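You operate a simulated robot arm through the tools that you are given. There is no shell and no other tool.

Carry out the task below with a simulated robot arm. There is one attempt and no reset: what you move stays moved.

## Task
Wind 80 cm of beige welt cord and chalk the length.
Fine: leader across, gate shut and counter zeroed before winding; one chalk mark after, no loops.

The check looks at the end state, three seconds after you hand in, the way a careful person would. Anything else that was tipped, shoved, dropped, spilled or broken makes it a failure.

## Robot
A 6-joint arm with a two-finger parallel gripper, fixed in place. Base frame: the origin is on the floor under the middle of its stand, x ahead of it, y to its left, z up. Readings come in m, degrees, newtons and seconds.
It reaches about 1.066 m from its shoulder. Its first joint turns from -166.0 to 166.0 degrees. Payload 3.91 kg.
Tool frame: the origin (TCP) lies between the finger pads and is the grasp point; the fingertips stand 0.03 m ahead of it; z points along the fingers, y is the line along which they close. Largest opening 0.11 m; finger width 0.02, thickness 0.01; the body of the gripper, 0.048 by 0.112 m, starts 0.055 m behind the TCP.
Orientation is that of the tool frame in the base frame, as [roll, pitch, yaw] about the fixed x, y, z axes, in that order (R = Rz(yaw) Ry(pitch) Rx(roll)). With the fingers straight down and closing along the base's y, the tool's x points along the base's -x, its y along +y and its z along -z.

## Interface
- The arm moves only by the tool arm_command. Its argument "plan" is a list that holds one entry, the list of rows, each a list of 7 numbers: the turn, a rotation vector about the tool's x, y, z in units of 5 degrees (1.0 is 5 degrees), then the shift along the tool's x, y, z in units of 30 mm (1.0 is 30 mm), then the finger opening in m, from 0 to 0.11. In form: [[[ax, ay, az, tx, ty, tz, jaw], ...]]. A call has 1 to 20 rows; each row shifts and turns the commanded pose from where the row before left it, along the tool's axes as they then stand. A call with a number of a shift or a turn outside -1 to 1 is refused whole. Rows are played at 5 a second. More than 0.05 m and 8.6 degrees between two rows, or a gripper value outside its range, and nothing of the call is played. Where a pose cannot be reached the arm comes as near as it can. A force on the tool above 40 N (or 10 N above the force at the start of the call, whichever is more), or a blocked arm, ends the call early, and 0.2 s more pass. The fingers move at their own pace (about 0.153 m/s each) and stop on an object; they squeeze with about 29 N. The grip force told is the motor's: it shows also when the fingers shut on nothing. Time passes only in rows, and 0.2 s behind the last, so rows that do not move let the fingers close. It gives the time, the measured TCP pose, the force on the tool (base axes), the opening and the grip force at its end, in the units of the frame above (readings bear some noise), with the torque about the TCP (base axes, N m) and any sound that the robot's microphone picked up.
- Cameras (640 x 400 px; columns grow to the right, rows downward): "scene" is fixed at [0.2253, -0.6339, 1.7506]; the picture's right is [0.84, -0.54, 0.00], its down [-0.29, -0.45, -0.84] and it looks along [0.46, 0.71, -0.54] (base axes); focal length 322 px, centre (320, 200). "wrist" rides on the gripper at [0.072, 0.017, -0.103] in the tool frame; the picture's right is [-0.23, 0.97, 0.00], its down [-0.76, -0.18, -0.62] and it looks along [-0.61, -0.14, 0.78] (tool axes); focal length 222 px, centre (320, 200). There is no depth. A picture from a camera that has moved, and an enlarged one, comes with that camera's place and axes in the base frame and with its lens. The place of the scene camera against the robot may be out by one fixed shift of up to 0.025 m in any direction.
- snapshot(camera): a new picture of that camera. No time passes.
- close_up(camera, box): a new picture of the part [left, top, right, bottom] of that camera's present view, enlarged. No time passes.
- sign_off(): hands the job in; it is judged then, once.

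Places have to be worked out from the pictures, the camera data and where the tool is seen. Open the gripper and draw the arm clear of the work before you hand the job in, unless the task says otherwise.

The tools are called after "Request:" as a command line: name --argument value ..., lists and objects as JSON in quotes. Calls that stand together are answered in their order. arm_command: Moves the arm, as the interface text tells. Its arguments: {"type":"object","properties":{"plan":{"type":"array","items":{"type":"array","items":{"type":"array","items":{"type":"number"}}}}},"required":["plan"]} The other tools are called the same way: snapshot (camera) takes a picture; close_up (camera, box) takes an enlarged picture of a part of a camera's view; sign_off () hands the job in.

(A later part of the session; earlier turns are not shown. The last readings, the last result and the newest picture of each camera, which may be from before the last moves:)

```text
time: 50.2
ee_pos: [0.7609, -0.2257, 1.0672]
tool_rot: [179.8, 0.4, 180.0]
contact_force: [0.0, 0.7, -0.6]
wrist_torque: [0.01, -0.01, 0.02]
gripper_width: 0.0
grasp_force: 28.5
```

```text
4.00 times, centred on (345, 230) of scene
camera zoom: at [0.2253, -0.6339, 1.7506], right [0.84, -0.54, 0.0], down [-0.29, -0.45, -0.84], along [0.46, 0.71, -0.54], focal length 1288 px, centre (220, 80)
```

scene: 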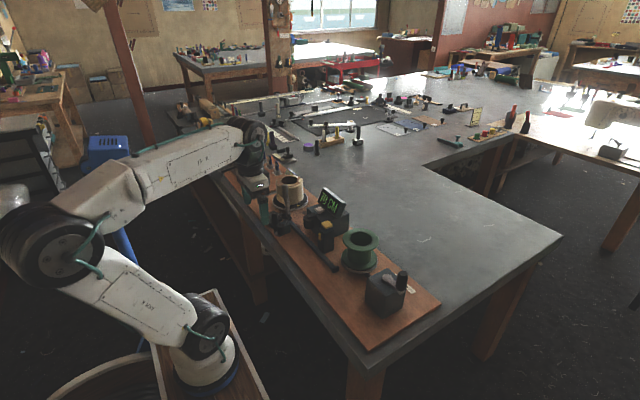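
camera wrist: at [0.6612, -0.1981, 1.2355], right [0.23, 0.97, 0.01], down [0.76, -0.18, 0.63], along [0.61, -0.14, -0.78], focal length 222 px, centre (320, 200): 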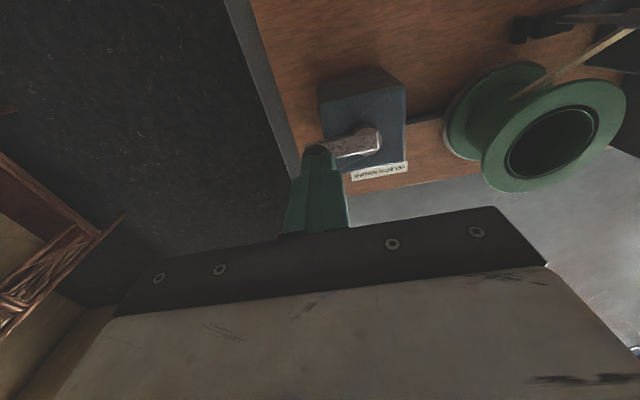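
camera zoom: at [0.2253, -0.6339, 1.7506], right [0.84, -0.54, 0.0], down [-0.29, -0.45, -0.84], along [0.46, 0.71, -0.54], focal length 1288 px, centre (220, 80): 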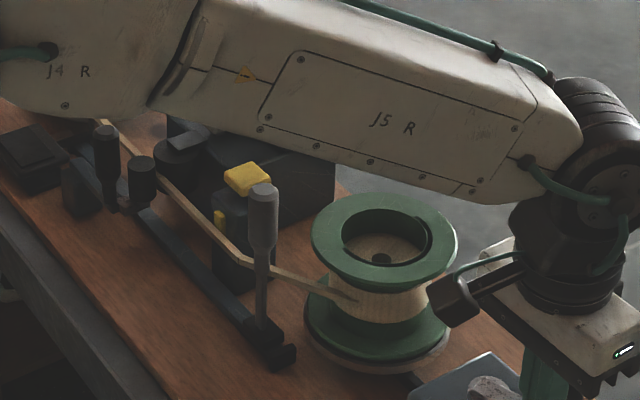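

The reel has begun to take up beige cord, so this direction winds in. The forearm hides the display from the scene camera, so I check with full views.

Request:
snapshot --camera "scene"

Request:
snapshot --camera "wrist"

Request:
close_up --camera "scene" --box '[330, 225, 410, 295]'

```text
taken
```

scene: 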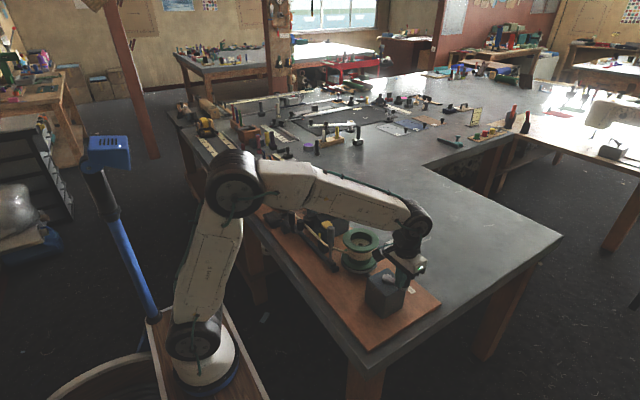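

```text
taken
camera wrist: at [0.6872, -0.2106, 1.1698], right [0.23, 0.97, 0.01], down [0.76, -0.18, 0.63], along [0.61, -0.14, -0.78], focal length 222 px, centre (320, 200)
```

wrist: 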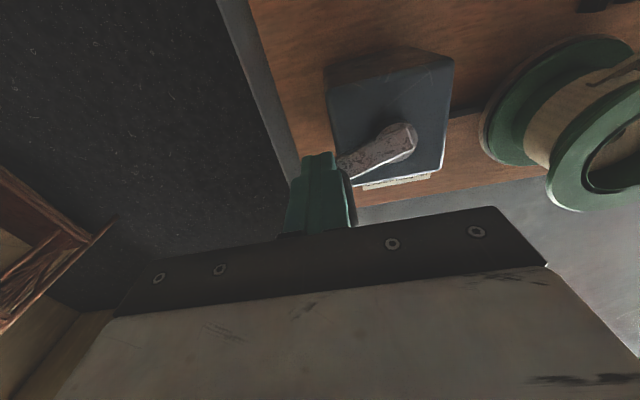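

```text
5.71 times, centred on (370, 260) of scene
camera zoom: at [0.2253, -0.6339, 1.7506], right [0.84, -0.54, 0.0], down [-0.29, -0.45, -0.84], along [0.46, 0.71, -0.54], focal length 1839 px, centre (34, -143)
```

zoom: 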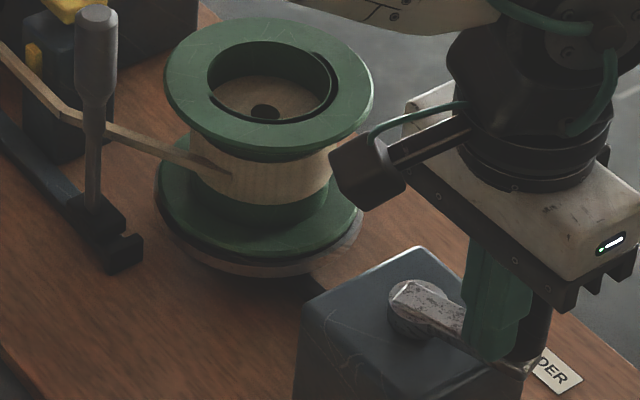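

The crank turned about 15° CCW and the reel is winding. I'll push about another 70° slowly along the circle, then lift and read the counter to calibrate.

Request:
arm_command --plan '[[[0, 0, 0, -0.339, -0.03, 0, 0], [0, 0, 0, -0.339, 0.03, 0, 0], [0, 0, 0, -0.328, 0.088, 0, 0], [0, 0, 0, -0.308, 0.144, 0, 0], [0, 0, 0, -0.278, 0.195, 0, 0], [0, 0, 0, -0.24, 0.24, 0, 0], [0, 0, 0, -0.195, 0.278, 0, 0], [0, 0, 0, 0, 0, 0, 0]]]'

Request:
snapshot --camera "wrist"

Request:
close_up --camera "scene" --box '[330, 215, 430, 305]'

```text
time: 52.0
ee_pos: [0.8206, -0.1996, 1.069]
tool_rot: [179.8, 0.4, -179.9]
contact_force: [0.0, 0.4, -1.0]
wrist_torque: [-0.02, 0.0, 0.02]
gripper_width: 0.0
grasp_force: 29.0
```

```text
taken
camera wrist: at [0.7479, -0.1831, 1.1716], right [0.23, 0.97, 0.01], down [0.76, -0.18, 0.63], along [0.61, -0.14, -0.78], focal length 222 px, centre (320, 200)
```

wrist: 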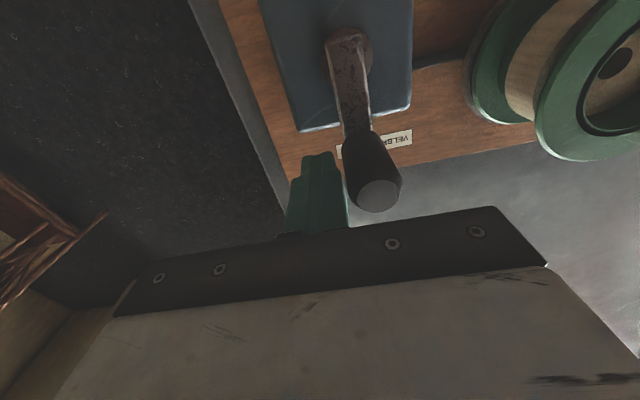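

```text
4.44 times, centred on (380, 260) of scene
camera zoom: at [0.2253, -0.6339, 1.7506], right [0.84, -0.54, 0.0], down [-0.29, -0.45, -0.84], along [0.46, 0.71, -0.54], focal length 1431 px, centre (53, -67)
```

zoom: 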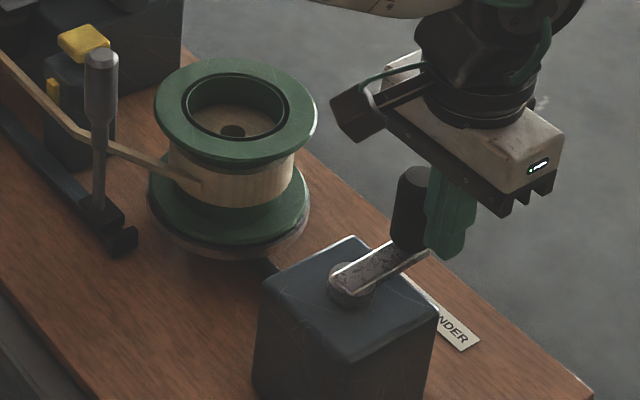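

The knob now points about +x, so the crank has turned ≈90°. I'll lift and step back to read the counter.

Request:
arm_command --plan '[[[0, 0, 0, 0, 0, -1, 0], [0, 0, 0, 0, 0, -1, 0], [0, 0, 0, 0, 0, -1, 0], [0, 0, 0, 0, 0, -1, 0], [0, 0, 0, 0.8, 1, -0.5, 0.06], [0, 0, 0, 0.8, 1, -0.5, 0.11], [0, 0, 0, 0.8, 1, -0.5, 0.11], [0, 0, 0, 0.8, 1, -0.5, 0.11], [0, 0, 0, 0, 0, 0, 0.11]]]'

Request:
snapshot --camera "wrist"

Request:
snapshot --camera "scene"

```text
time: 54.0
ee_pos: [0.7272, -0.0776, 1.2497]
tool_rot: [179.9, 0.3, 179.9]
contact_force: [-0.2, 0.0, -0.4]
wrist_torque: [0.04, -0.02, -0.01]
gripper_width: 0.1099
grasp_force: 0.1
```

```text
taken
camera wrist: at [0.6524, -0.061, 1.3512], right [0.23, 0.97, 0.01], down [0.76, -0.18, 0.63], along [0.61, -0.14, -0.78], focal length 222 px, centre (320, 200)
```

wrist: 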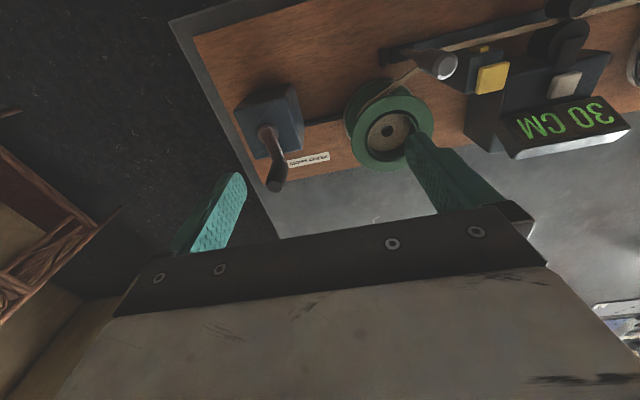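

```text
taken
```

scene: 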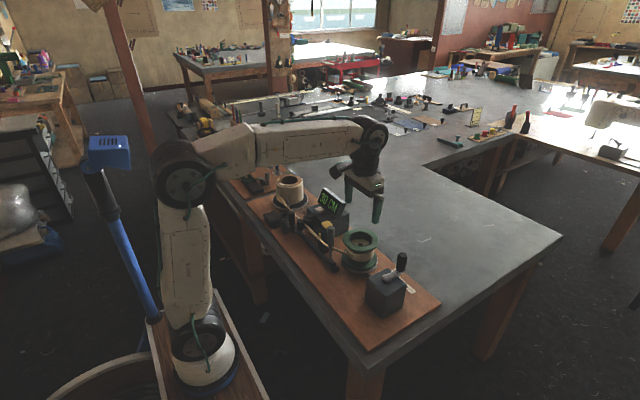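

Request:
close_up --camera "wrist" --box '[480, 60, 640, 180]'

Request:
close_up --camera "scene" --box '[290, 180, 360, 250]'

Request:
close_up --camera "wrist" --box '[220, 60, 440, 200]'

Request:
close_up --camera "scene" --box '[335, 220, 425, 310]'

```text
3.33 times, centred on (560, 120) of wrist
camera zoom: at [0.6524, -0.061, 1.3512], right [0.23, 0.97, 0.01], down [0.76, -0.18, 0.63], along [0.61, -0.14, -0.78], focal length 740 px, centre (-480, 467)
```

zoom: 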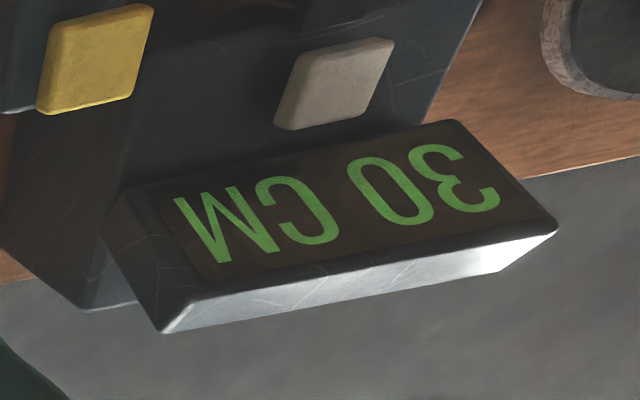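

```text
5.71 times, centred on (325, 215) of scene
camera zoom: at [0.2253, -0.6339, 1.7506], right [0.84, -0.54, 0.0], down [-0.29, -0.45, -0.84], along [0.46, 0.71, -0.54], focal length 1839 px, centre (291, 114)
```

zoom: 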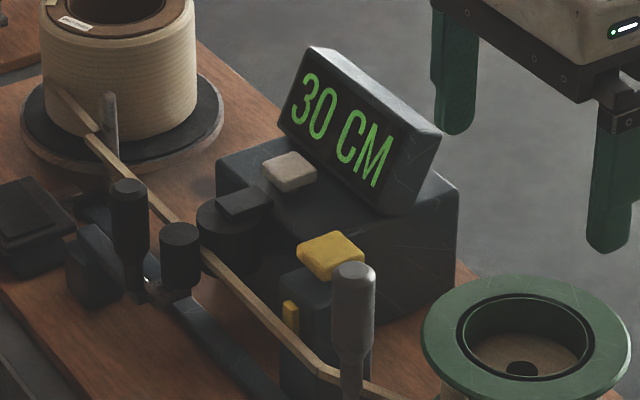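

```text
2.86 times, centred on (330, 130) of wrist
camera zoom: at [0.6524, -0.061, 1.3512], right [0.23, 0.97, 0.01], down [0.76, -0.18, 0.63], along [0.61, -0.14, -0.78], focal length 635 px, centre (291, 400)
```

zoom: 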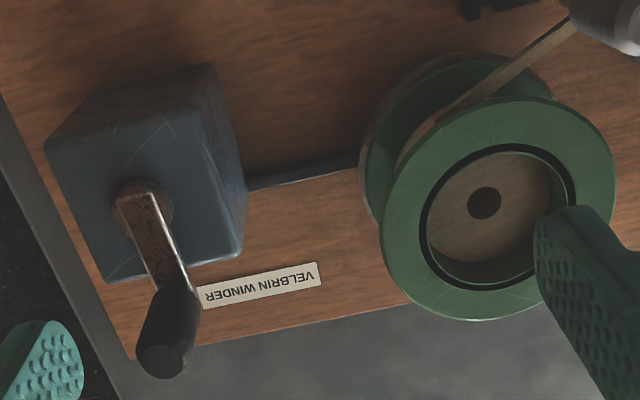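

```text
4.44 times, centred on (380, 265) of scene
camera zoom: at [0.2253, -0.6339, 1.7506], right [0.84, -0.54, 0.0], down [-0.29, -0.45, -0.84], along [0.46, 0.71, -0.54], focal length 1431 px, centre (53, -89)
```

zoom: 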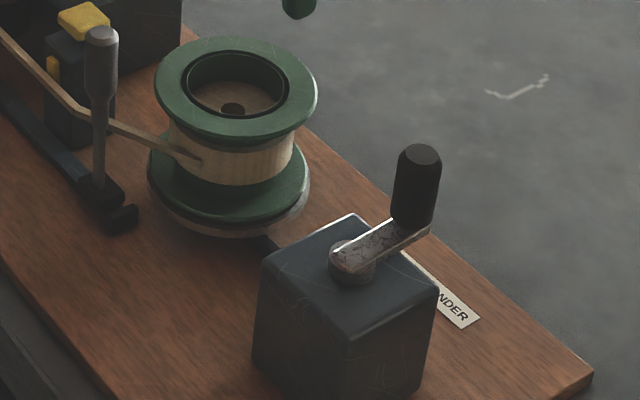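

The counter reads 30 CM after about 92° of crank (knob now at θ≈+2°), so roughly 10 cm per 30°; the display seems to step by tens. I'll go back down behind the knob and push another ~60°, then read again.

Request:
arm_command --plan '[[[0, 0, 0, -0.8, -1, 0.5, 0.06], [0, 0, 0, -0.8, -1, 0.5, 0], [0, 0, 0, -0.8, -1, 0.5, 0], [0, 0, 0, -0.8, -1, 0.5, 0], [0, 0, 0, 0, 0, 1, 0], [0, 0, 0, 0, 0, 1, 0], [0, 0, 0, 0, 0, 1, 0], [0, 0, 0, 0, 0, 0.9, 0], [0, 0, 0, 0, 0, 0, 0]]]'

Request:
snapshot --camera "wrist"

```text
time: 56.0
ee_pos: [0.8196, -0.1984, 1.0707]
tool_rot: [179.8, 0.4, 180.0]
contact_force: [-0.2, -0.3, 0.8]
wrist_torque: [0.0, 0.0, -0.01]
gripper_width: 0.0001
grasp_force: 29.0
```

```text
taken
camera wrist: at [0.7459, -0.1831, 1.1735], right [0.23, 0.97, 0.01], down [0.76, -0.18, 0.63], along [0.61, -0.14, -0.78], focal length 222 px, centre (320, 200)
```

wrist: 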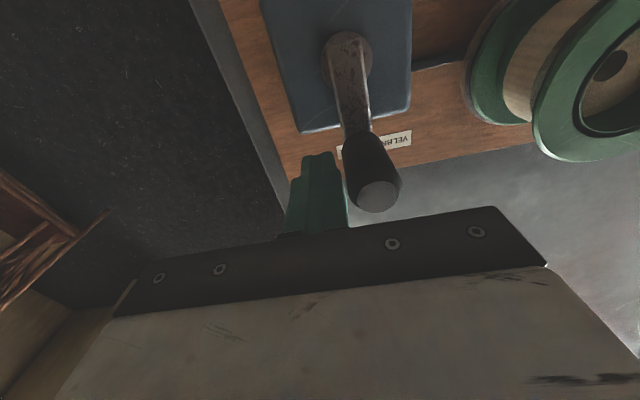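

Back behind the knob with no contact disturbance. Pushing on by ~50° now.

Request:
arm_command --plan '[[[0, 0, 0, -0.144, 0.308, 0, 0], [0, 0, 0, -0.088, 0.328, 0, 0], [0, 0, 0, -0.03, 0.339, 0, 0], [0, 0, 0, 0.03, 0.339, 0, 0], [0, 0, 0, 0.088, 0.328, 0, 0], [0, 0, 0, 0, 0, 0, 0]]]'

Request:
snapshot --camera "wrist"

Request:
snapshot --camera "scene"

```text
time: 57.4
ee_pos: [0.8259, -0.1488, 1.0716]
tool_rot: [179.8, 0.4, -180.0]
contact_force: [0.4, -0.5, -0.2]
wrist_torque: [0.03, 0.0, 0.02]
gripper_width: 0.0
grasp_force: 28.9
```

```text
taken
camera wrist: at [0.7523, -0.1334, 1.1739], right [0.23, 0.97, 0.01], down [0.76, -0.18, 0.63], along [0.61, -0.14, -0.78], focal length 222 px, centre (320, 200)
```

wrist: 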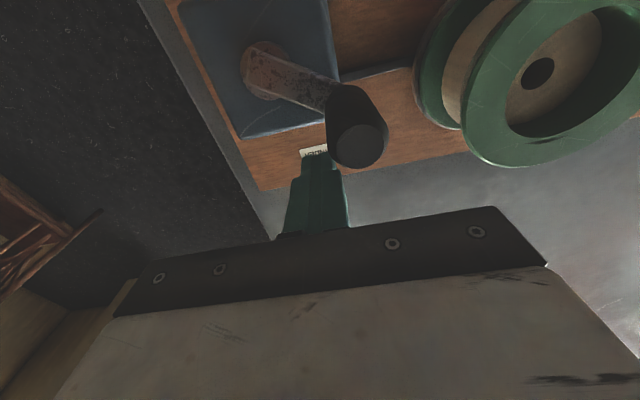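

```text
taken
```

scene: 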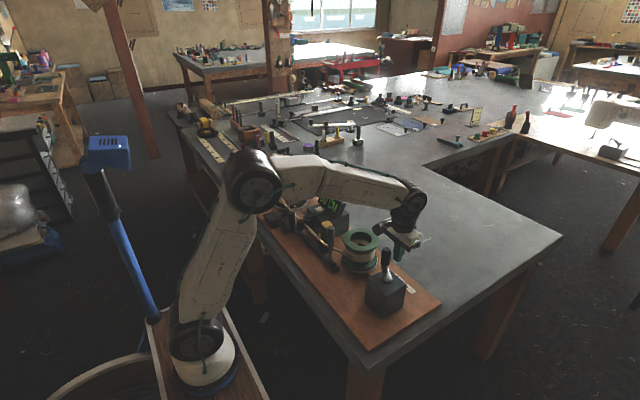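

Request:
close_up --camera "scene" --box '[290, 180, 380, 260]'

Request:
close_up --camera "scene" --box '[340, 220, 420, 310]'

```text
5.00 times, centred on (335, 220) of scene
camera zoom: at [0.2253, -0.6339, 1.7506], right [0.84, -0.54, 0.0], down [-0.29, -0.45, -0.84], along [0.46, 0.71, -0.54], focal length 1609 px, centre (245, 100)
```

zoom: 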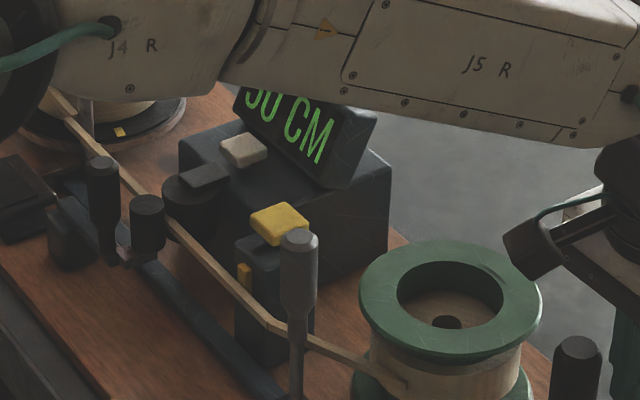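

```text
4.44 times, centred on (380, 265) of scene
camera zoom: at [0.2253, -0.6339, 1.7506], right [0.84, -0.54, 0.0], down [-0.29, -0.45, -0.84], along [0.46, 0.71, -0.54], focal length 1431 px, centre (53, -89)
```

zoom: 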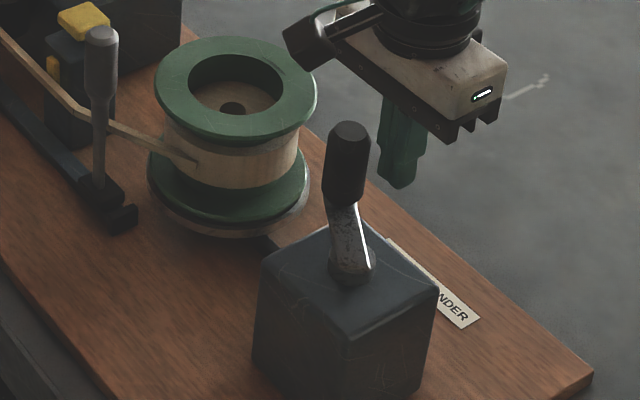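

The display's first digit is partly hidden (3 or 5). I'll lift the tool straight up a little to expose the display to the scene camera.

Request:
arm_command --plan '[[[0, 0, 0, -0.1, -0.2, -1, 0], [0, 0, 0, 0, 0, -1, 0], [0, 0, 0, 0, 0, -1, 0], [0, 0, 0, 0, 0, 0, 0]]]'

Request:
close_up --camera "scene" --box '[290, 180, 380, 260]'

Request:
close_up --camera "wrist" --box '[180, 0, 420, 160]'

```text
time: 58.4
ee_pos: [0.8284, -0.1565, 1.1627]
tool_rot: [179.8, 0.4, -180.0]
contact_force: [-0.2, 0.3, 0.2]
wrist_torque: [-0.05, -0.01, -0.01]
gripper_width: 0.0002
grasp_force: 28.8
```

```text
5.00 times, centred on (335, 220) of scene
camera zoom: at [0.2253, -0.6339, 1.7506], right [0.84, -0.54, 0.0], down [-0.29, -0.45, -0.84], along [0.46, 0.71, -0.54], focal length 1609 px, centre (245, 100)
```

zoom: 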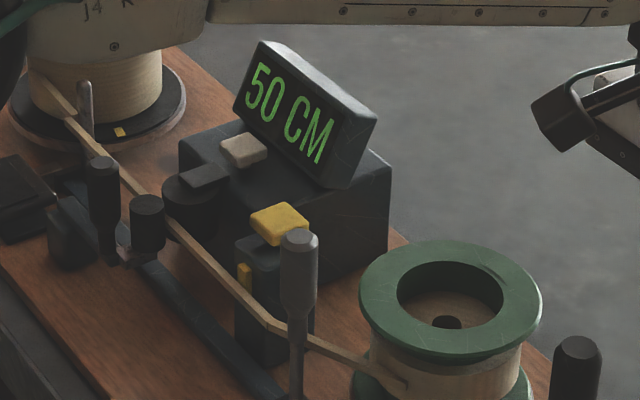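

```text
2.50 times, centred on (300, 80) of wrist
camera zoom: at [0.7558, -0.1406, 1.2645], right [0.23, 0.97, 0.01], down [0.76, -0.18, 0.63], along [0.61, -0.14, -0.78], focal length 555 px, centre (370, 500)
```

zoom: 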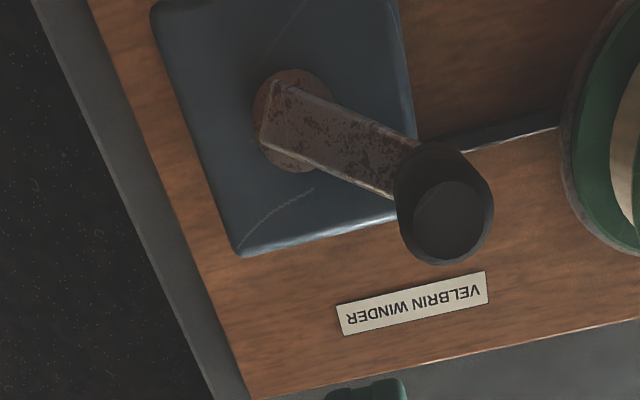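

The counter reads 50 CM with the crank at θ≈55° (about 145° total), i.e. near 3° per cm. From here I'll use short push-then-lift cycles; first a ~12° push.

Request:
arm_command --plan '[[[0, 0, 0, 0, 0, 1, 0], [0, 0, 0, 0, 0, 1, 0], [0, 0, 0, 0, 0, 1, 0], [0, 0, 0, 0.1, 0.2, 0, 0], [0, 0, 0, 0.072, 0.154, 0, 0], [0, 0, 0, 0.072, 0.154, 0, 0], [0, 0, 0, 0, 0, 0, 0]]]'

Request:
close_up --camera "wrist" --box '[180, 0, 440, 200]'

Request:
close_up --camera "scene" --box '[290, 180, 380, 260]'

```text
time: 60.0
ee_pos: [0.8209, -0.1404, 1.073]
tool_rot: [179.8, 0.4, 179.9]
contact_force: [0.5, -0.5, 0.0]
wrist_torque: [-0.02, 0.02, -0.01]
gripper_width: 0.0
grasp_force: 29.1
```

```text
2.00 times, centred on (310, 100) of wrist
camera zoom: at [0.7476, -0.1244, 1.1747], right [0.23, 0.97, 0.01], down [0.76, -0.18, 0.63], along [0.61, -0.14, -0.78], focal length 444 px, centre (340, 400)
```

zoom: 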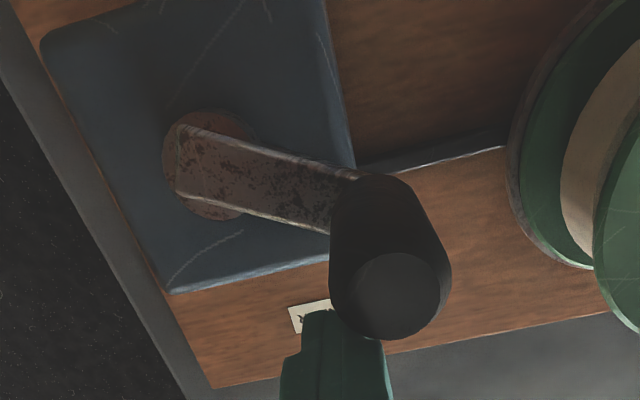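

```text
5.00 times, centred on (335, 220) of scene
camera zoom: at [0.2253, -0.6339, 1.7506], right [0.84, -0.54, 0.0], down [-0.29, -0.45, -0.84], along [0.46, 0.71, -0.54], focal length 1609 px, centre (245, 100)
```

zoom: 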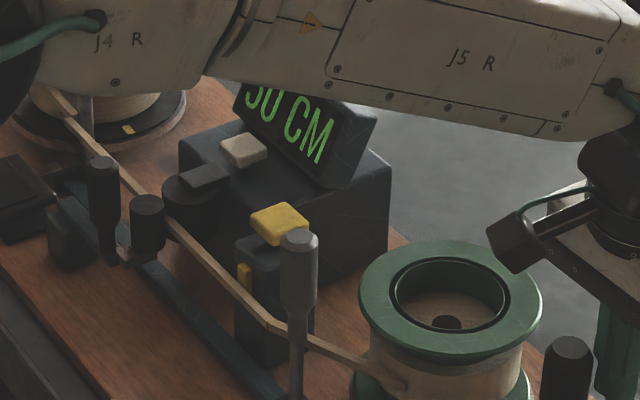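

Crank is at θ≈62° and the visible digit bottom still looks like 5. I can read the digit's lower part in this pose, so I'll push on in small steps, watching it.

Request:
arm_command --plan '[[[0, 0, 0, 0.0975, 0.139, 0, 0], [0, 0, 0, 0.0975, 0.139, 0, 0], [0, 0, 0, 0, 0, 0, 0]]]'

Request:
close_up --camera "wrist" --box '[180, 0, 440, 200]'

Request:
close_up --camera "scene" --box '[310, 185, 370, 225]'

```text
time: 60.8
ee_pos: [0.8144, -0.1308, 1.0716]
tool_rot: [179.8, 0.5, -180.0]
contact_force: [-0.2, 0.1, 0.6]
wrist_torque: [-0.01, -0.03, 0.01]
gripper_width: 0.0001
grasp_force: 29.3
```

```text
2.00 times, centred on (310, 100) of wrist
camera zoom: at [0.7415, -0.1152, 1.1744], right [0.23, 0.97, 0.01], down [0.76, -0.18, 0.63], along [0.61, -0.14, -0.78], focal length 444 px, centre (340, 400)
```

zoom: 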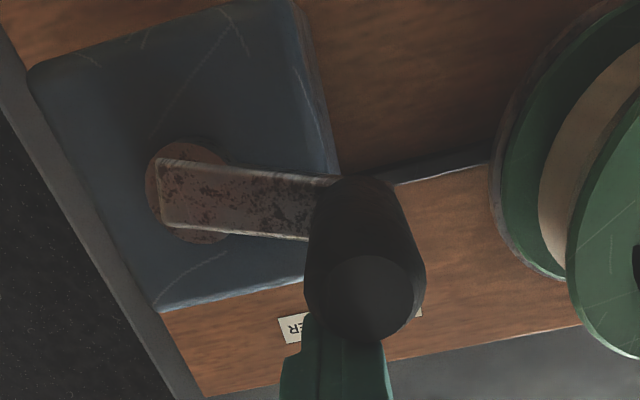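

```text
10.00 times, centred on (340, 205) of scene
camera zoom: at [0.2253, -0.6339, 1.7506], right [0.84, -0.54, 0.0], down [-0.29, -0.45, -0.84], along [0.46, 0.71, -0.54], focal length 3219 px, centre (120, 150)
```

zoom: 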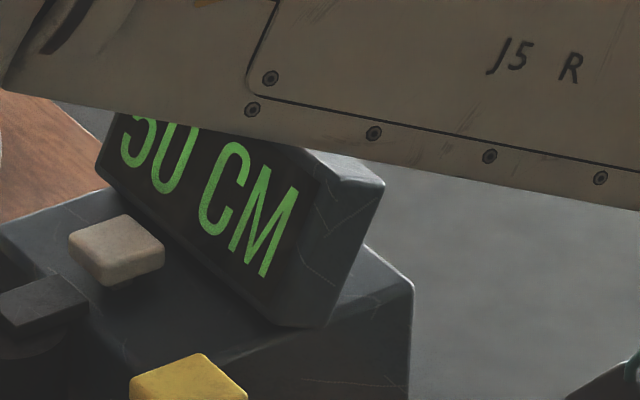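

Still 5x at θ≈70° (about 160° total). Next small push.

Request:
arm_command --plan '[[[0, 0, 0, 0.115, 0.125, 0, 0], [0, 0, 0, 0, 0, 0, 0]]]'

Request:
close_up --camera "wrist" --box '[180, 0, 440, 200]'

Request:
close_up --camera "scene" --box '[310, 185, 370, 225]'

```text
time: 61.4
ee_pos: [0.8115, -0.1276, 1.0726]
tool_rot: [179.8, 0.3, 180.0]
contact_force: [0.2, -0.2, -0.4]
wrist_torque: [0.01, -0.02, 0.0]
gripper_width: 0.0
grasp_force: 28.9
```

```text
2.00 times, centred on (310, 100) of wrist
camera zoom: at [0.7382, -0.1118, 1.1735], right [0.23, 0.97, 0.01], down [0.76, -0.18, 0.63], along [0.61, -0.14, -0.78], focal length 444 px, centre (340, 400)
```

zoom: 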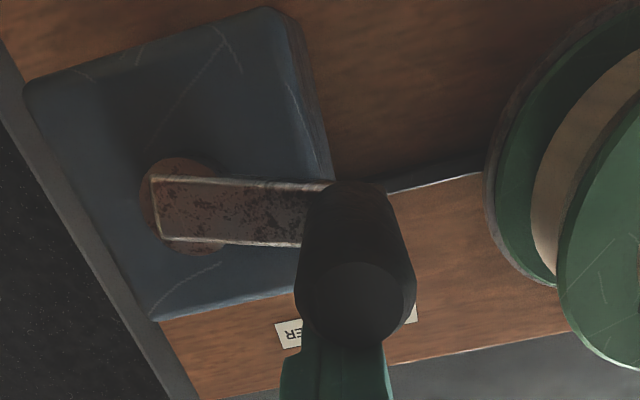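

```text
10.00 times, centred on (340, 205) of scene
camera zoom: at [0.2253, -0.6339, 1.7506], right [0.84, -0.54, 0.0], down [-0.29, -0.45, -0.84], along [0.46, 0.71, -0.54], focal length 3219 px, centre (120, 150)
```

zoom: 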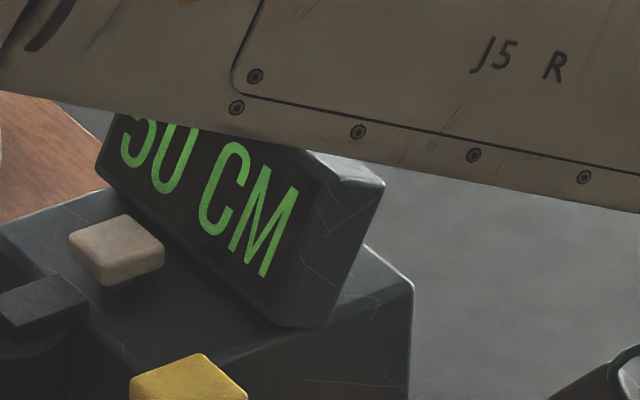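

θ≈74° (164° total), still 5x. Another small push.

Request:
arm_command --plan '[[[0, 0, 0, 0.125, 0.11, 0, 0], [0, 0, 0, 0, 0, 0, 0]]]'

Request:
close_up --camera "wrist" --box '[180, 0, 440, 200]'

Request:
close_up --camera "scene" --box '[310, 185, 370, 225]'

```text
time: 62.0
ee_pos: [0.8078, -0.1247, 1.0703]
tool_rot: [179.8, 0.3, -180.0]
contact_force: [0.7, -0.2, -0.7]
wrist_torque: [-0.03, -0.01, 0.0]
gripper_width: 0.0001
grasp_force: 28.8
```

```text
2.00 times, centred on (310, 100) of wrist
camera zoom: at [0.7345, -0.1085, 1.1738], right [0.23, 0.97, 0.01], down [0.76, -0.18, 0.63], along [0.61, -0.14, -0.78], focal length 444 px, centre (340, 400)
```

zoom: 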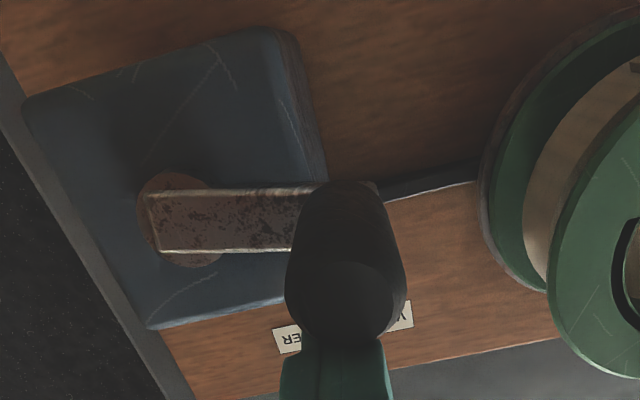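

```text
10.00 times, centred on (340, 205) of scene
camera zoom: at [0.2253, -0.6339, 1.7506], right [0.84, -0.54, 0.0], down [-0.29, -0.45, -0.84], along [0.46, 0.71, -0.54], focal length 3219 px, centre (120, 150)
```

zoom: 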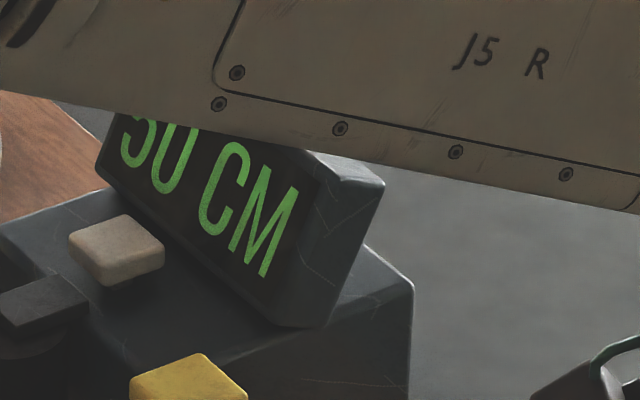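

θ≈78° (168° total) and still 5x. Continuing with small pushes.

Request:
arm_command --plan '[[[0, 0, 0, 0.135, 0.1, 0, 0], [0, 0, 0, 0, 0, 0, 0]]]'

Request:
close_up --camera "wrist" --box '[180, 0, 440, 200]'

Request:
close_up --camera "scene" --box '[310, 185, 370, 225]'

```text
time: 62.6
ee_pos: [0.8032, -0.1225, 1.0712]
tool_rot: [179.8, 0.4, -180.0]
contact_force: [0.6, 0.3, 0.3]
wrist_torque: [0.01, 0.02, 0.02]
gripper_width: 0.0
grasp_force: 29.4
```

```text
2.00 times, centred on (310, 100) of wrist
camera zoom: at [0.7302, -0.1059, 1.1737], right [0.23, 0.97, 0.01], down [0.76, -0.18, 0.63], along [0.61, -0.14, -0.78], focal length 444 px, centre (340, 400)
```

zoom: 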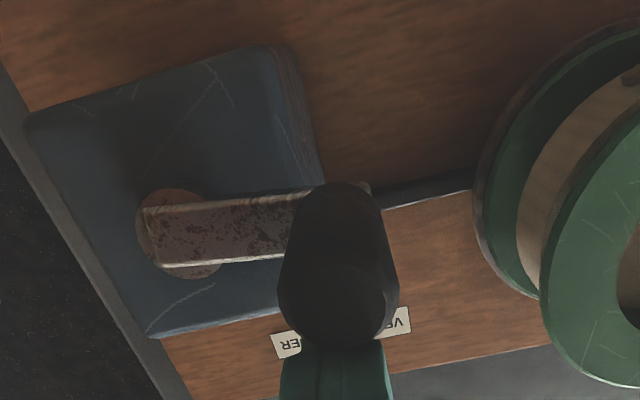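

```text
10.00 times, centred on (340, 205) of scene
camera zoom: at [0.2253, -0.6339, 1.7506], right [0.84, -0.54, 0.0], down [-0.29, -0.45, -0.84], along [0.46, 0.71, -0.54], focal length 3219 px, centre (120, 150)
```

zoom: 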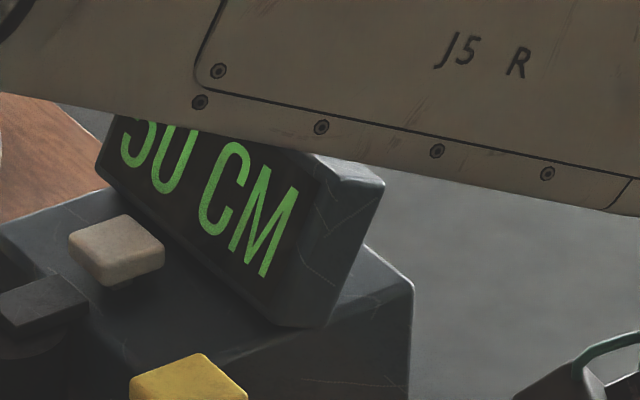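

θ≈82° (172° total), still 5x. Continuing.

Request:
arm_command --plan '[[[0, 0, 0, 0.145, 0.08, 0, 0], [0, 0, 0, 0, 0, 0, 0]]]'

Request:
close_up --camera "wrist" --box '[180, 0, 440, 200]'

Request:
close_up --camera "scene" --box '[310, 185, 370, 225]'

```text
time: 63.2
ee_pos: [0.7985, -0.1188, 1.071]
tool_rot: [179.8, 0.3, 180.0]
contact_force: [0.5, 0.5, 0.3]
wrist_torque: [-0.01, -0.01, 0.04]
gripper_width: 0.0
grasp_force: 29.0
```

```text
2.00 times, centred on (310, 100) of wrist
camera zoom: at [0.7258, -0.1033, 1.1734], right [0.23, 0.97, 0.01], down [0.76, -0.18, 0.63], along [0.61, -0.14, -0.78], focal length 444 px, centre (340, 400)
```

zoom: 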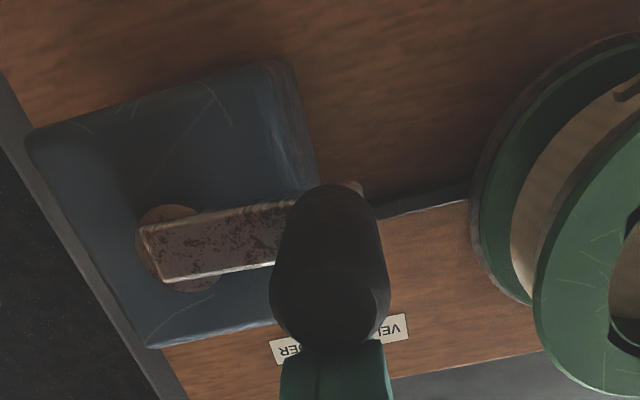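

```text
10.00 times, centred on (340, 205) of scene
camera zoom: at [0.2253, -0.6339, 1.7506], right [0.84, -0.54, 0.0], down [-0.29, -0.45, -0.84], along [0.46, 0.71, -0.54], focal length 3219 px, centre (120, 150)
```

zoom: 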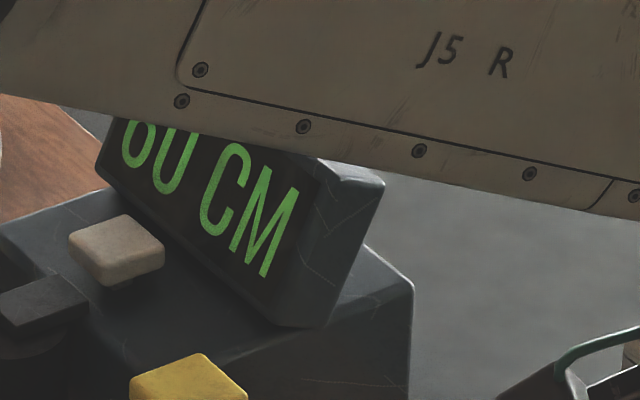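

The counter flipped to 60 between θ≈82° and 87° (about 174° of crank). I'll advance ~15° and then step finely to find the next flip.

Request:
arm_command --plan '[[[0, 0, 0, 0.165, 0.068, 0, 0], [0, 0, 0, 0.17, 0.05, 0, 0], [0, 0, 0, 0.175, 0.035, 0, 0], [0, 0, 0, 0, 0, 0, 0]]]'

Request:
close_up --camera "wrist" --box '[180, 0, 440, 200]'

Request:
close_up --camera "scene" --box '[310, 185, 370, 225]'

```text
time: 64.2
ee_pos: [0.7841, -0.1142, 1.0705]
tool_rot: [179.8, 0.4, -179.9]
contact_force: [0.7, 1.2, -0.9]
wrist_torque: [-0.01, -0.01, 0.0]
gripper_width: 0.0001
grasp_force: 29.2
```

```text
2.00 times, centred on (310, 100) of wrist
camera zoom: at [0.7105, -0.0986, 1.1733], right [0.23, 0.97, 0.01], down [0.76, -0.18, 0.63], along [0.61, -0.14, -0.78], focal length 444 px, centre (340, 400)
```

zoom: 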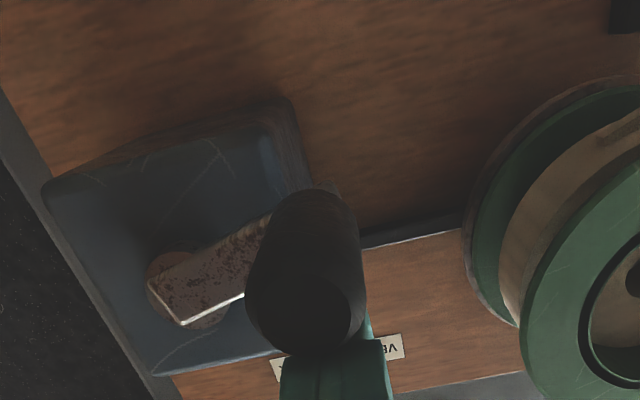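

```text
10.00 times, centred on (340, 205) of scene
camera zoom: at [0.2253, -0.6339, 1.7506], right [0.84, -0.54, 0.0], down [-0.29, -0.45, -0.84], along [0.46, 0.71, -0.54], focal length 3219 px, centre (120, 150)
```

zoom: 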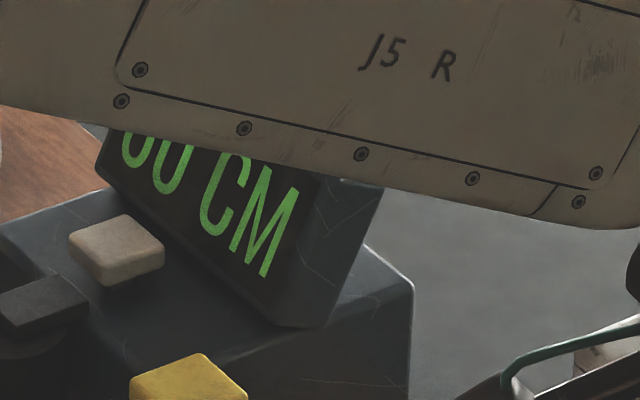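

Crank at θ≈102° (192° total), still 60. Fine steps of ~4° now to find the 60→70 flip.

Request:
arm_command --plan '[[[0, 0, 0, 0.138, 0.018, 0, 0], [0, 0, 0, 0, 0, 0, 0]]]'

Request:
close_up --camera "wrist" --box '[180, 0, 440, 200]'

Request:
close_up --camera "scene" --box '[310, 185, 370, 225]'

```text
time: 64.8
ee_pos: [0.7799, -0.1146, 1.0713]
tool_rot: [179.8, 0.4, 179.9]
contact_force: [0.2, -0.6, 0.1]
wrist_torque: [0.0, 0.02, 0.0]
gripper_width: 0.0
grasp_force: 28.7
```

```text
2.00 times, centred on (310, 100) of wrist
camera zoom: at [0.7062, -0.0981, 1.1736], right [0.23, 0.97, 0.01], down [0.76, -0.18, 0.63], along [0.61, -0.14, -0.78], focal length 444 px, centre (340, 400)
```

zoom: 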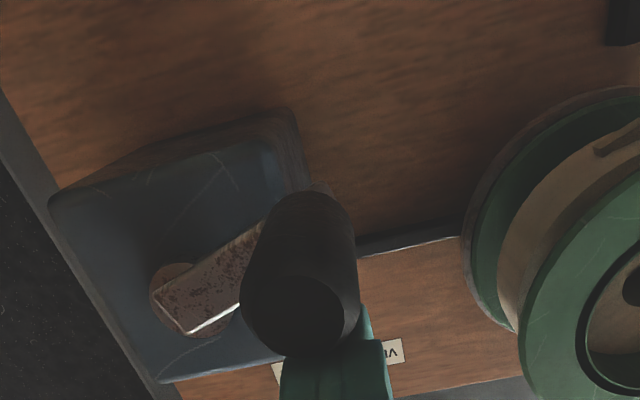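

```text
10.00 times, centred on (340, 205) of scene
camera zoom: at [0.2253, -0.6339, 1.7506], right [0.84, -0.54, 0.0], down [-0.29, -0.45, -0.84], along [0.46, 0.71, -0.54], focal length 3219 px, centre (120, 150)
```

zoom: 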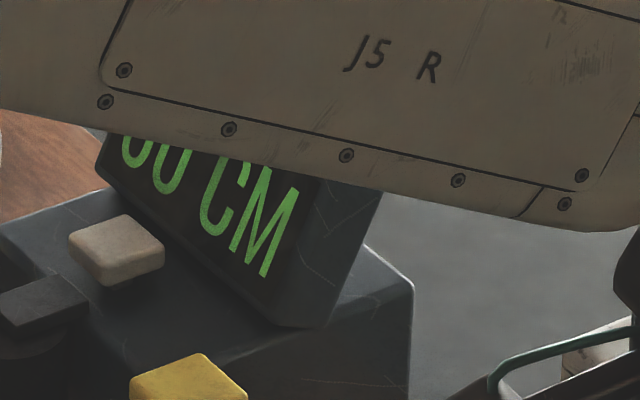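

θ≈107° (197° total), still 60. Next step.

Request:
arm_command --plan '[[[0, 0, 0, 0.13, 0.0, 0, 0], [0, 0, 0, 0, 0, 0, 0]]]'

Request:
close_up --camera "wrist" --box '[180, 0, 440, 200]'

Request:
close_up --camera "scene" --box '[310, 185, 370, 225]'

```text
time: 65.4
ee_pos: [0.7757, -0.1135, 1.0705]
tool_rot: [179.8, 0.5, 180.0]
contact_force: [0.5, 0.2, -0.5]
wrist_torque: [-0.01, 0.0, 0.06]
gripper_width: 0.0
grasp_force: 29.3
```

```text
2.00 times, centred on (310, 100) of wrist
camera zoom: at [0.7027, -0.0982, 1.1737], right [0.23, 0.97, 0.01], down [0.76, -0.18, 0.63], along [0.61, -0.14, -0.78], focal length 444 px, centre (340, 400)
```

zoom: 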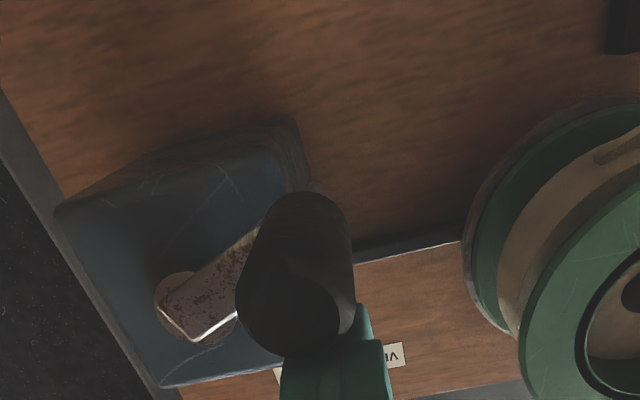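

```text
10.00 times, centred on (340, 205) of scene
camera zoom: at [0.2253, -0.6339, 1.7506], right [0.84, -0.54, 0.0], down [-0.29, -0.45, -0.84], along [0.46, 0.71, -0.54], focal length 3219 px, centre (120, 150)
```

zoom: 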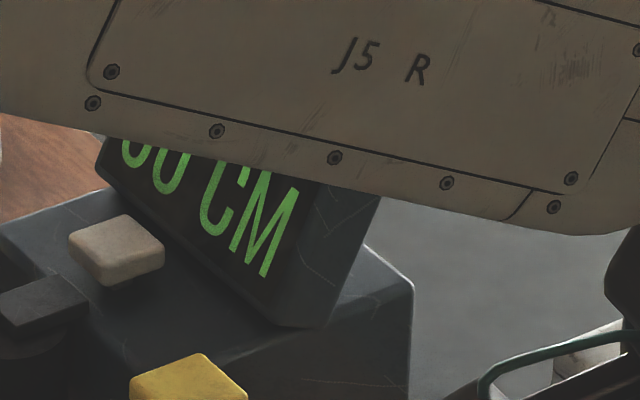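

θ≈111° (201° total), still 60. Next step.

Request:
arm_command --plan '[[[0, 0, 0, 0.13, -0.01, 0, 0], [0, 0, 0, 0, 0, 0, 0]]]'

Request:
close_up --camera "wrist" --box '[180, 0, 440, 200]'

Request:
close_up --camera "scene" --box '[310, 185, 370, 225]'

```text
time: 66.0
ee_pos: [0.7719, -0.1149, 1.071]
tool_rot: [179.9, 0.4, 179.9]
contact_force: [0.0, 0.1, 0.2]
wrist_torque: [-0.01, 0.0, -0.02]
gripper_width: 0.0
grasp_force: 29.1
```

```text
2.00 times, centred on (310, 100) of wrist
camera zoom: at [0.699, -0.0986, 1.1737], right [0.23, 0.97, 0.01], down [0.76, -0.18, 0.63], along [0.61, -0.14, -0.78], focal length 444 px, centre (340, 400)
```

zoom: 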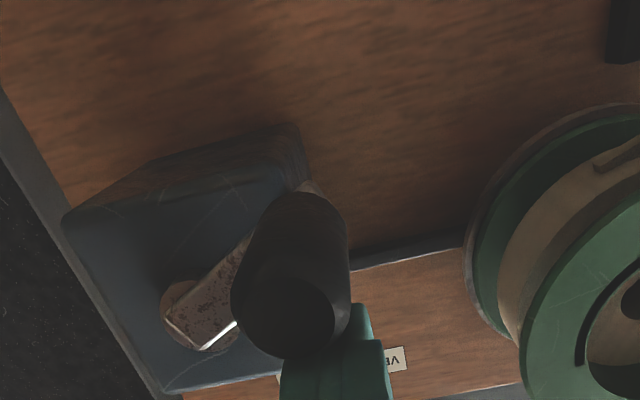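

```text
10.00 times, centred on (340, 205) of scene
camera zoom: at [0.2253, -0.6339, 1.7506], right [0.84, -0.54, 0.0], down [-0.29, -0.45, -0.84], along [0.46, 0.71, -0.54], focal length 3219 px, centre (120, 150)
```

zoom: 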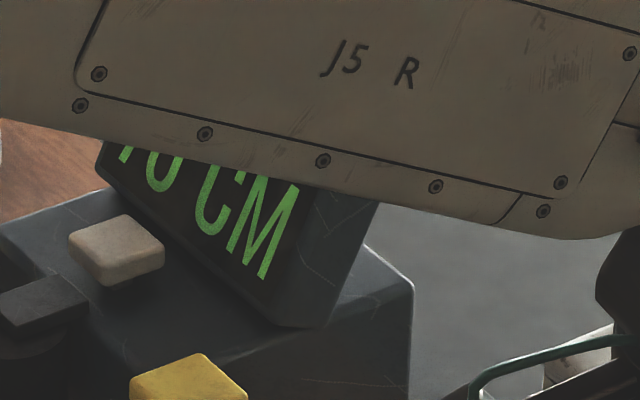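

The counter flipped to 70 at about 203° of crank, so 10 cm is about 29° and it looks like it counts completed tens. I'll advance ~16° toward the next flip, expected near 230°.

Request:
arm_command --plan '[[[0, 0, 0, 0.135, 0.002, 0, 0], [0, 0, 0, 0.135, -0.007, 0, 0], [0, 0, 0, 0.134, -0.016, 0, 0], [0, 0, 0, 0.132, -0.026, 0, 0], [0, 0, 0, 0, 0, 0, 0]]]'

Request:
close_up --camera "wrist" --box '[180, 0, 440, 200]'

Request:
close_up --camera "scene" --box '[310, 185, 370, 225]'

```text
time: 67.2
ee_pos: [0.7562, -0.1154, 1.0706]
tool_rot: [179.8, 0.3, -180.0]
contact_force: [0.8, 0.7, -0.3]
wrist_torque: [0.03, 0.0, -0.02]
gripper_width: 0.0
grasp_force: 28.9
```

```text
2.00 times, centred on (310, 100) of wrist
camera zoom: at [0.683, -0.0995, 1.1737], right [0.23, 0.97, 0.01], down [0.76, -0.18, 0.63], along [0.61, -0.14, -0.78], focal length 444 px, centre (340, 400)
```

zoom: 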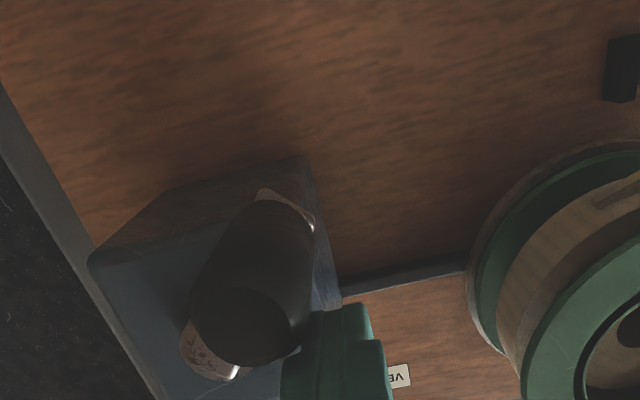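

```text
10.00 times, centred on (340, 205) of scene
camera zoom: at [0.2253, -0.6339, 1.7506], right [0.84, -0.54, 0.0], down [-0.29, -0.45, -0.84], along [0.46, 0.71, -0.54], focal length 3219 px, centre (120, 150)
```

zoom: 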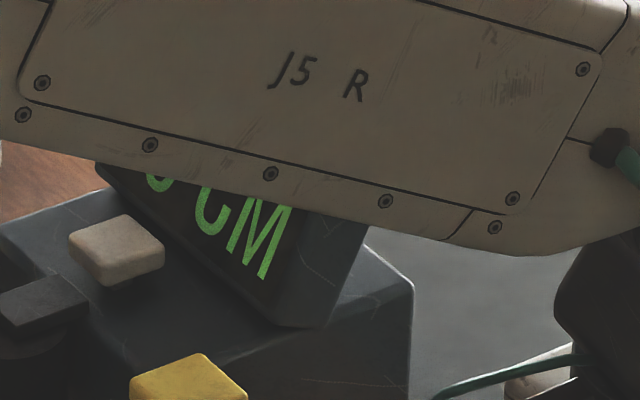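

Crank at θ≈133° (≈222° total) with the digit hidden. I'll back off slightly and lift to read it.

Request:
arm_command --plan '[[[0, 0, 0, -0.2, 0.04, 0, 0], [0, 0, 0, 0, 0, -1, 0], [0, 0, 0, 0, 0, -1, 0], [0, 0, 0, 0, 0, -1, 0], [0, 0, 0, 0, 0, 0, 0]]]'

Request:
close_up --camera "scene" --box '[290, 180, 380, 260]'

Request:
close_up --camera "wrist" --box '[180, 0, 440, 200]'

```text
time: 68.4
ee_pos: [0.7631, -0.1149, 1.1618]
tool_rot: [179.8, 0.4, -180.0]
contact_force: [0.5, -0.8, 0.6]
wrist_torque: [-0.03, -0.01, 0.03]
gripper_width: 0.0
grasp_force: 28.7
```

```text
5.00 times, centred on (335, 220) of scene
camera zoom: at [0.2253, -0.6339, 1.7506], right [0.84, -0.54, 0.0], down [-0.29, -0.45, -0.84], along [0.46, 0.71, -0.54], focal length 1609 px, centre (245, 100)
```

zoom: 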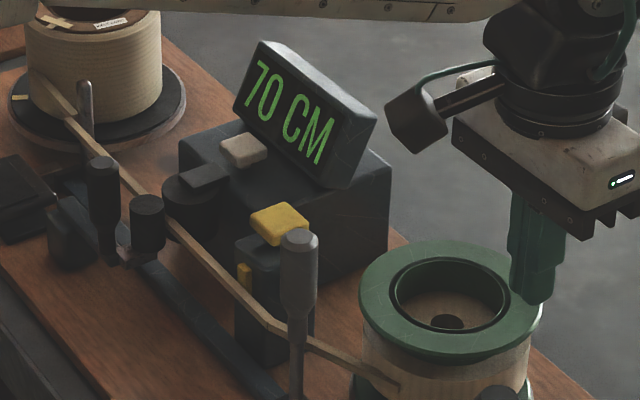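

```text
2.00 times, centred on (310, 100) of wrist
camera zoom: at [0.6891, -0.0994, 1.2642], right [0.23, 0.97, 0.01], down [0.76, -0.18, 0.63], along [0.61, -0.14, -0.78], focal length 444 px, centre (340, 400)
```

zoom: 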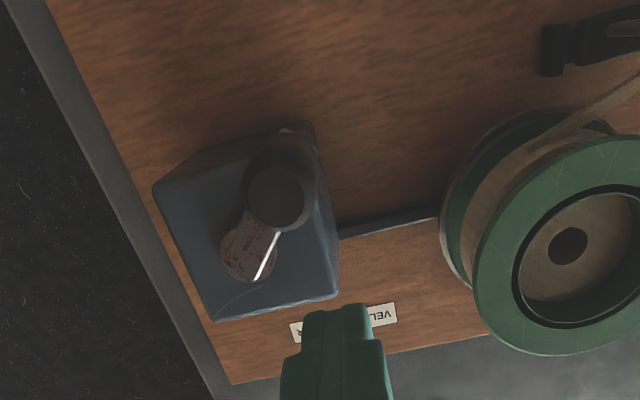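

It still reads 70 at ≈224° and the cord path is straight with no loops. Now combined cycles: down, push ~4°, back off, lift, read.

Request:
arm_command --plan '[[[0, 0, 0, 0, 0, 1, 0], [0, 0, 0, 0, 0, 1, 0], [0, 0, 0, 0, 0, 1, 0], [0, 0, 0, 0.2, -0.04, 0, 0], [0, 0, 0, 0.131, -0.034, 0, 0], [0, 0, 0, 0, 0, 0, 0], [0, 0, 0, -0.2, 0.05, 0, 0], [0, 0, 0, 0, 0, -1, 0], [0, 0, 0, 0, 0, -1, 0], [0, 0, 0, 0, 0, -1, 0], [0, 0, 0, 0, 0, 0, 0]]]'

Request:
close_up --camera "scene" --box '[290, 180, 380, 260]'

Request:
close_up --camera "wrist" --box '[180, 0, 440, 200]'

```text
time: 70.8
ee_pos: [0.7579, -0.116, 1.162]
tool_rot: [179.8, 0.3, -180.0]
contact_force: [0.6, 0.2, 1.1]
wrist_torque: [0.0, 0.02, 0.0]
gripper_width: 0.0001
grasp_force: 29.1
```

```text
5.00 times, centred on (335, 220) of scene
camera zoom: at [0.2253, -0.6339, 1.7506], right [0.84, -0.54, 0.0], down [-0.29, -0.45, -0.84], along [0.46, 0.71, -0.54], focal length 1609 px, centre (245, 100)
```

zoom: 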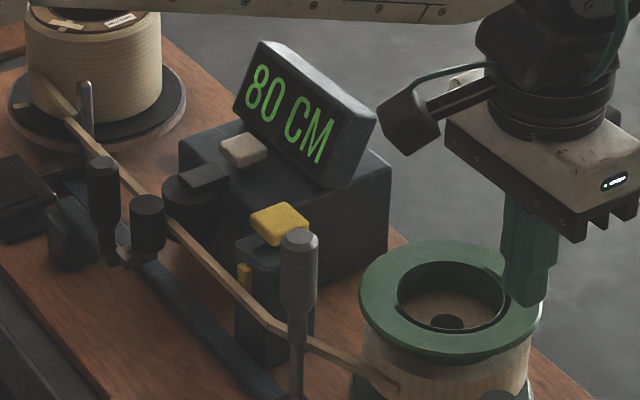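

```text
2.00 times, centred on (310, 100) of wrist
camera zoom: at [0.6842, -0.099, 1.2645], right [0.23, 0.97, 0.01], down [0.76, -0.18, 0.63], along [0.61, -0.14, -0.78], focal length 444 px, centre (340, 400)
```

zoom: 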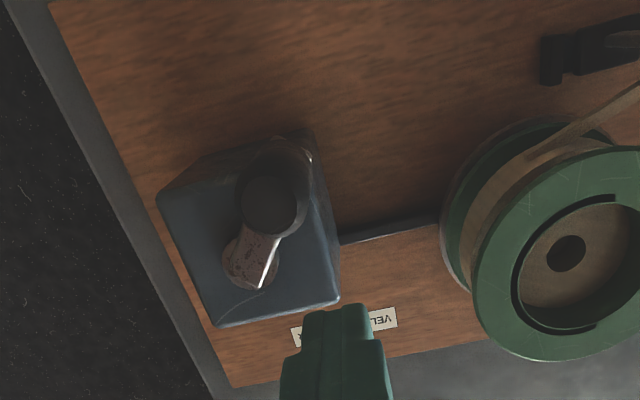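

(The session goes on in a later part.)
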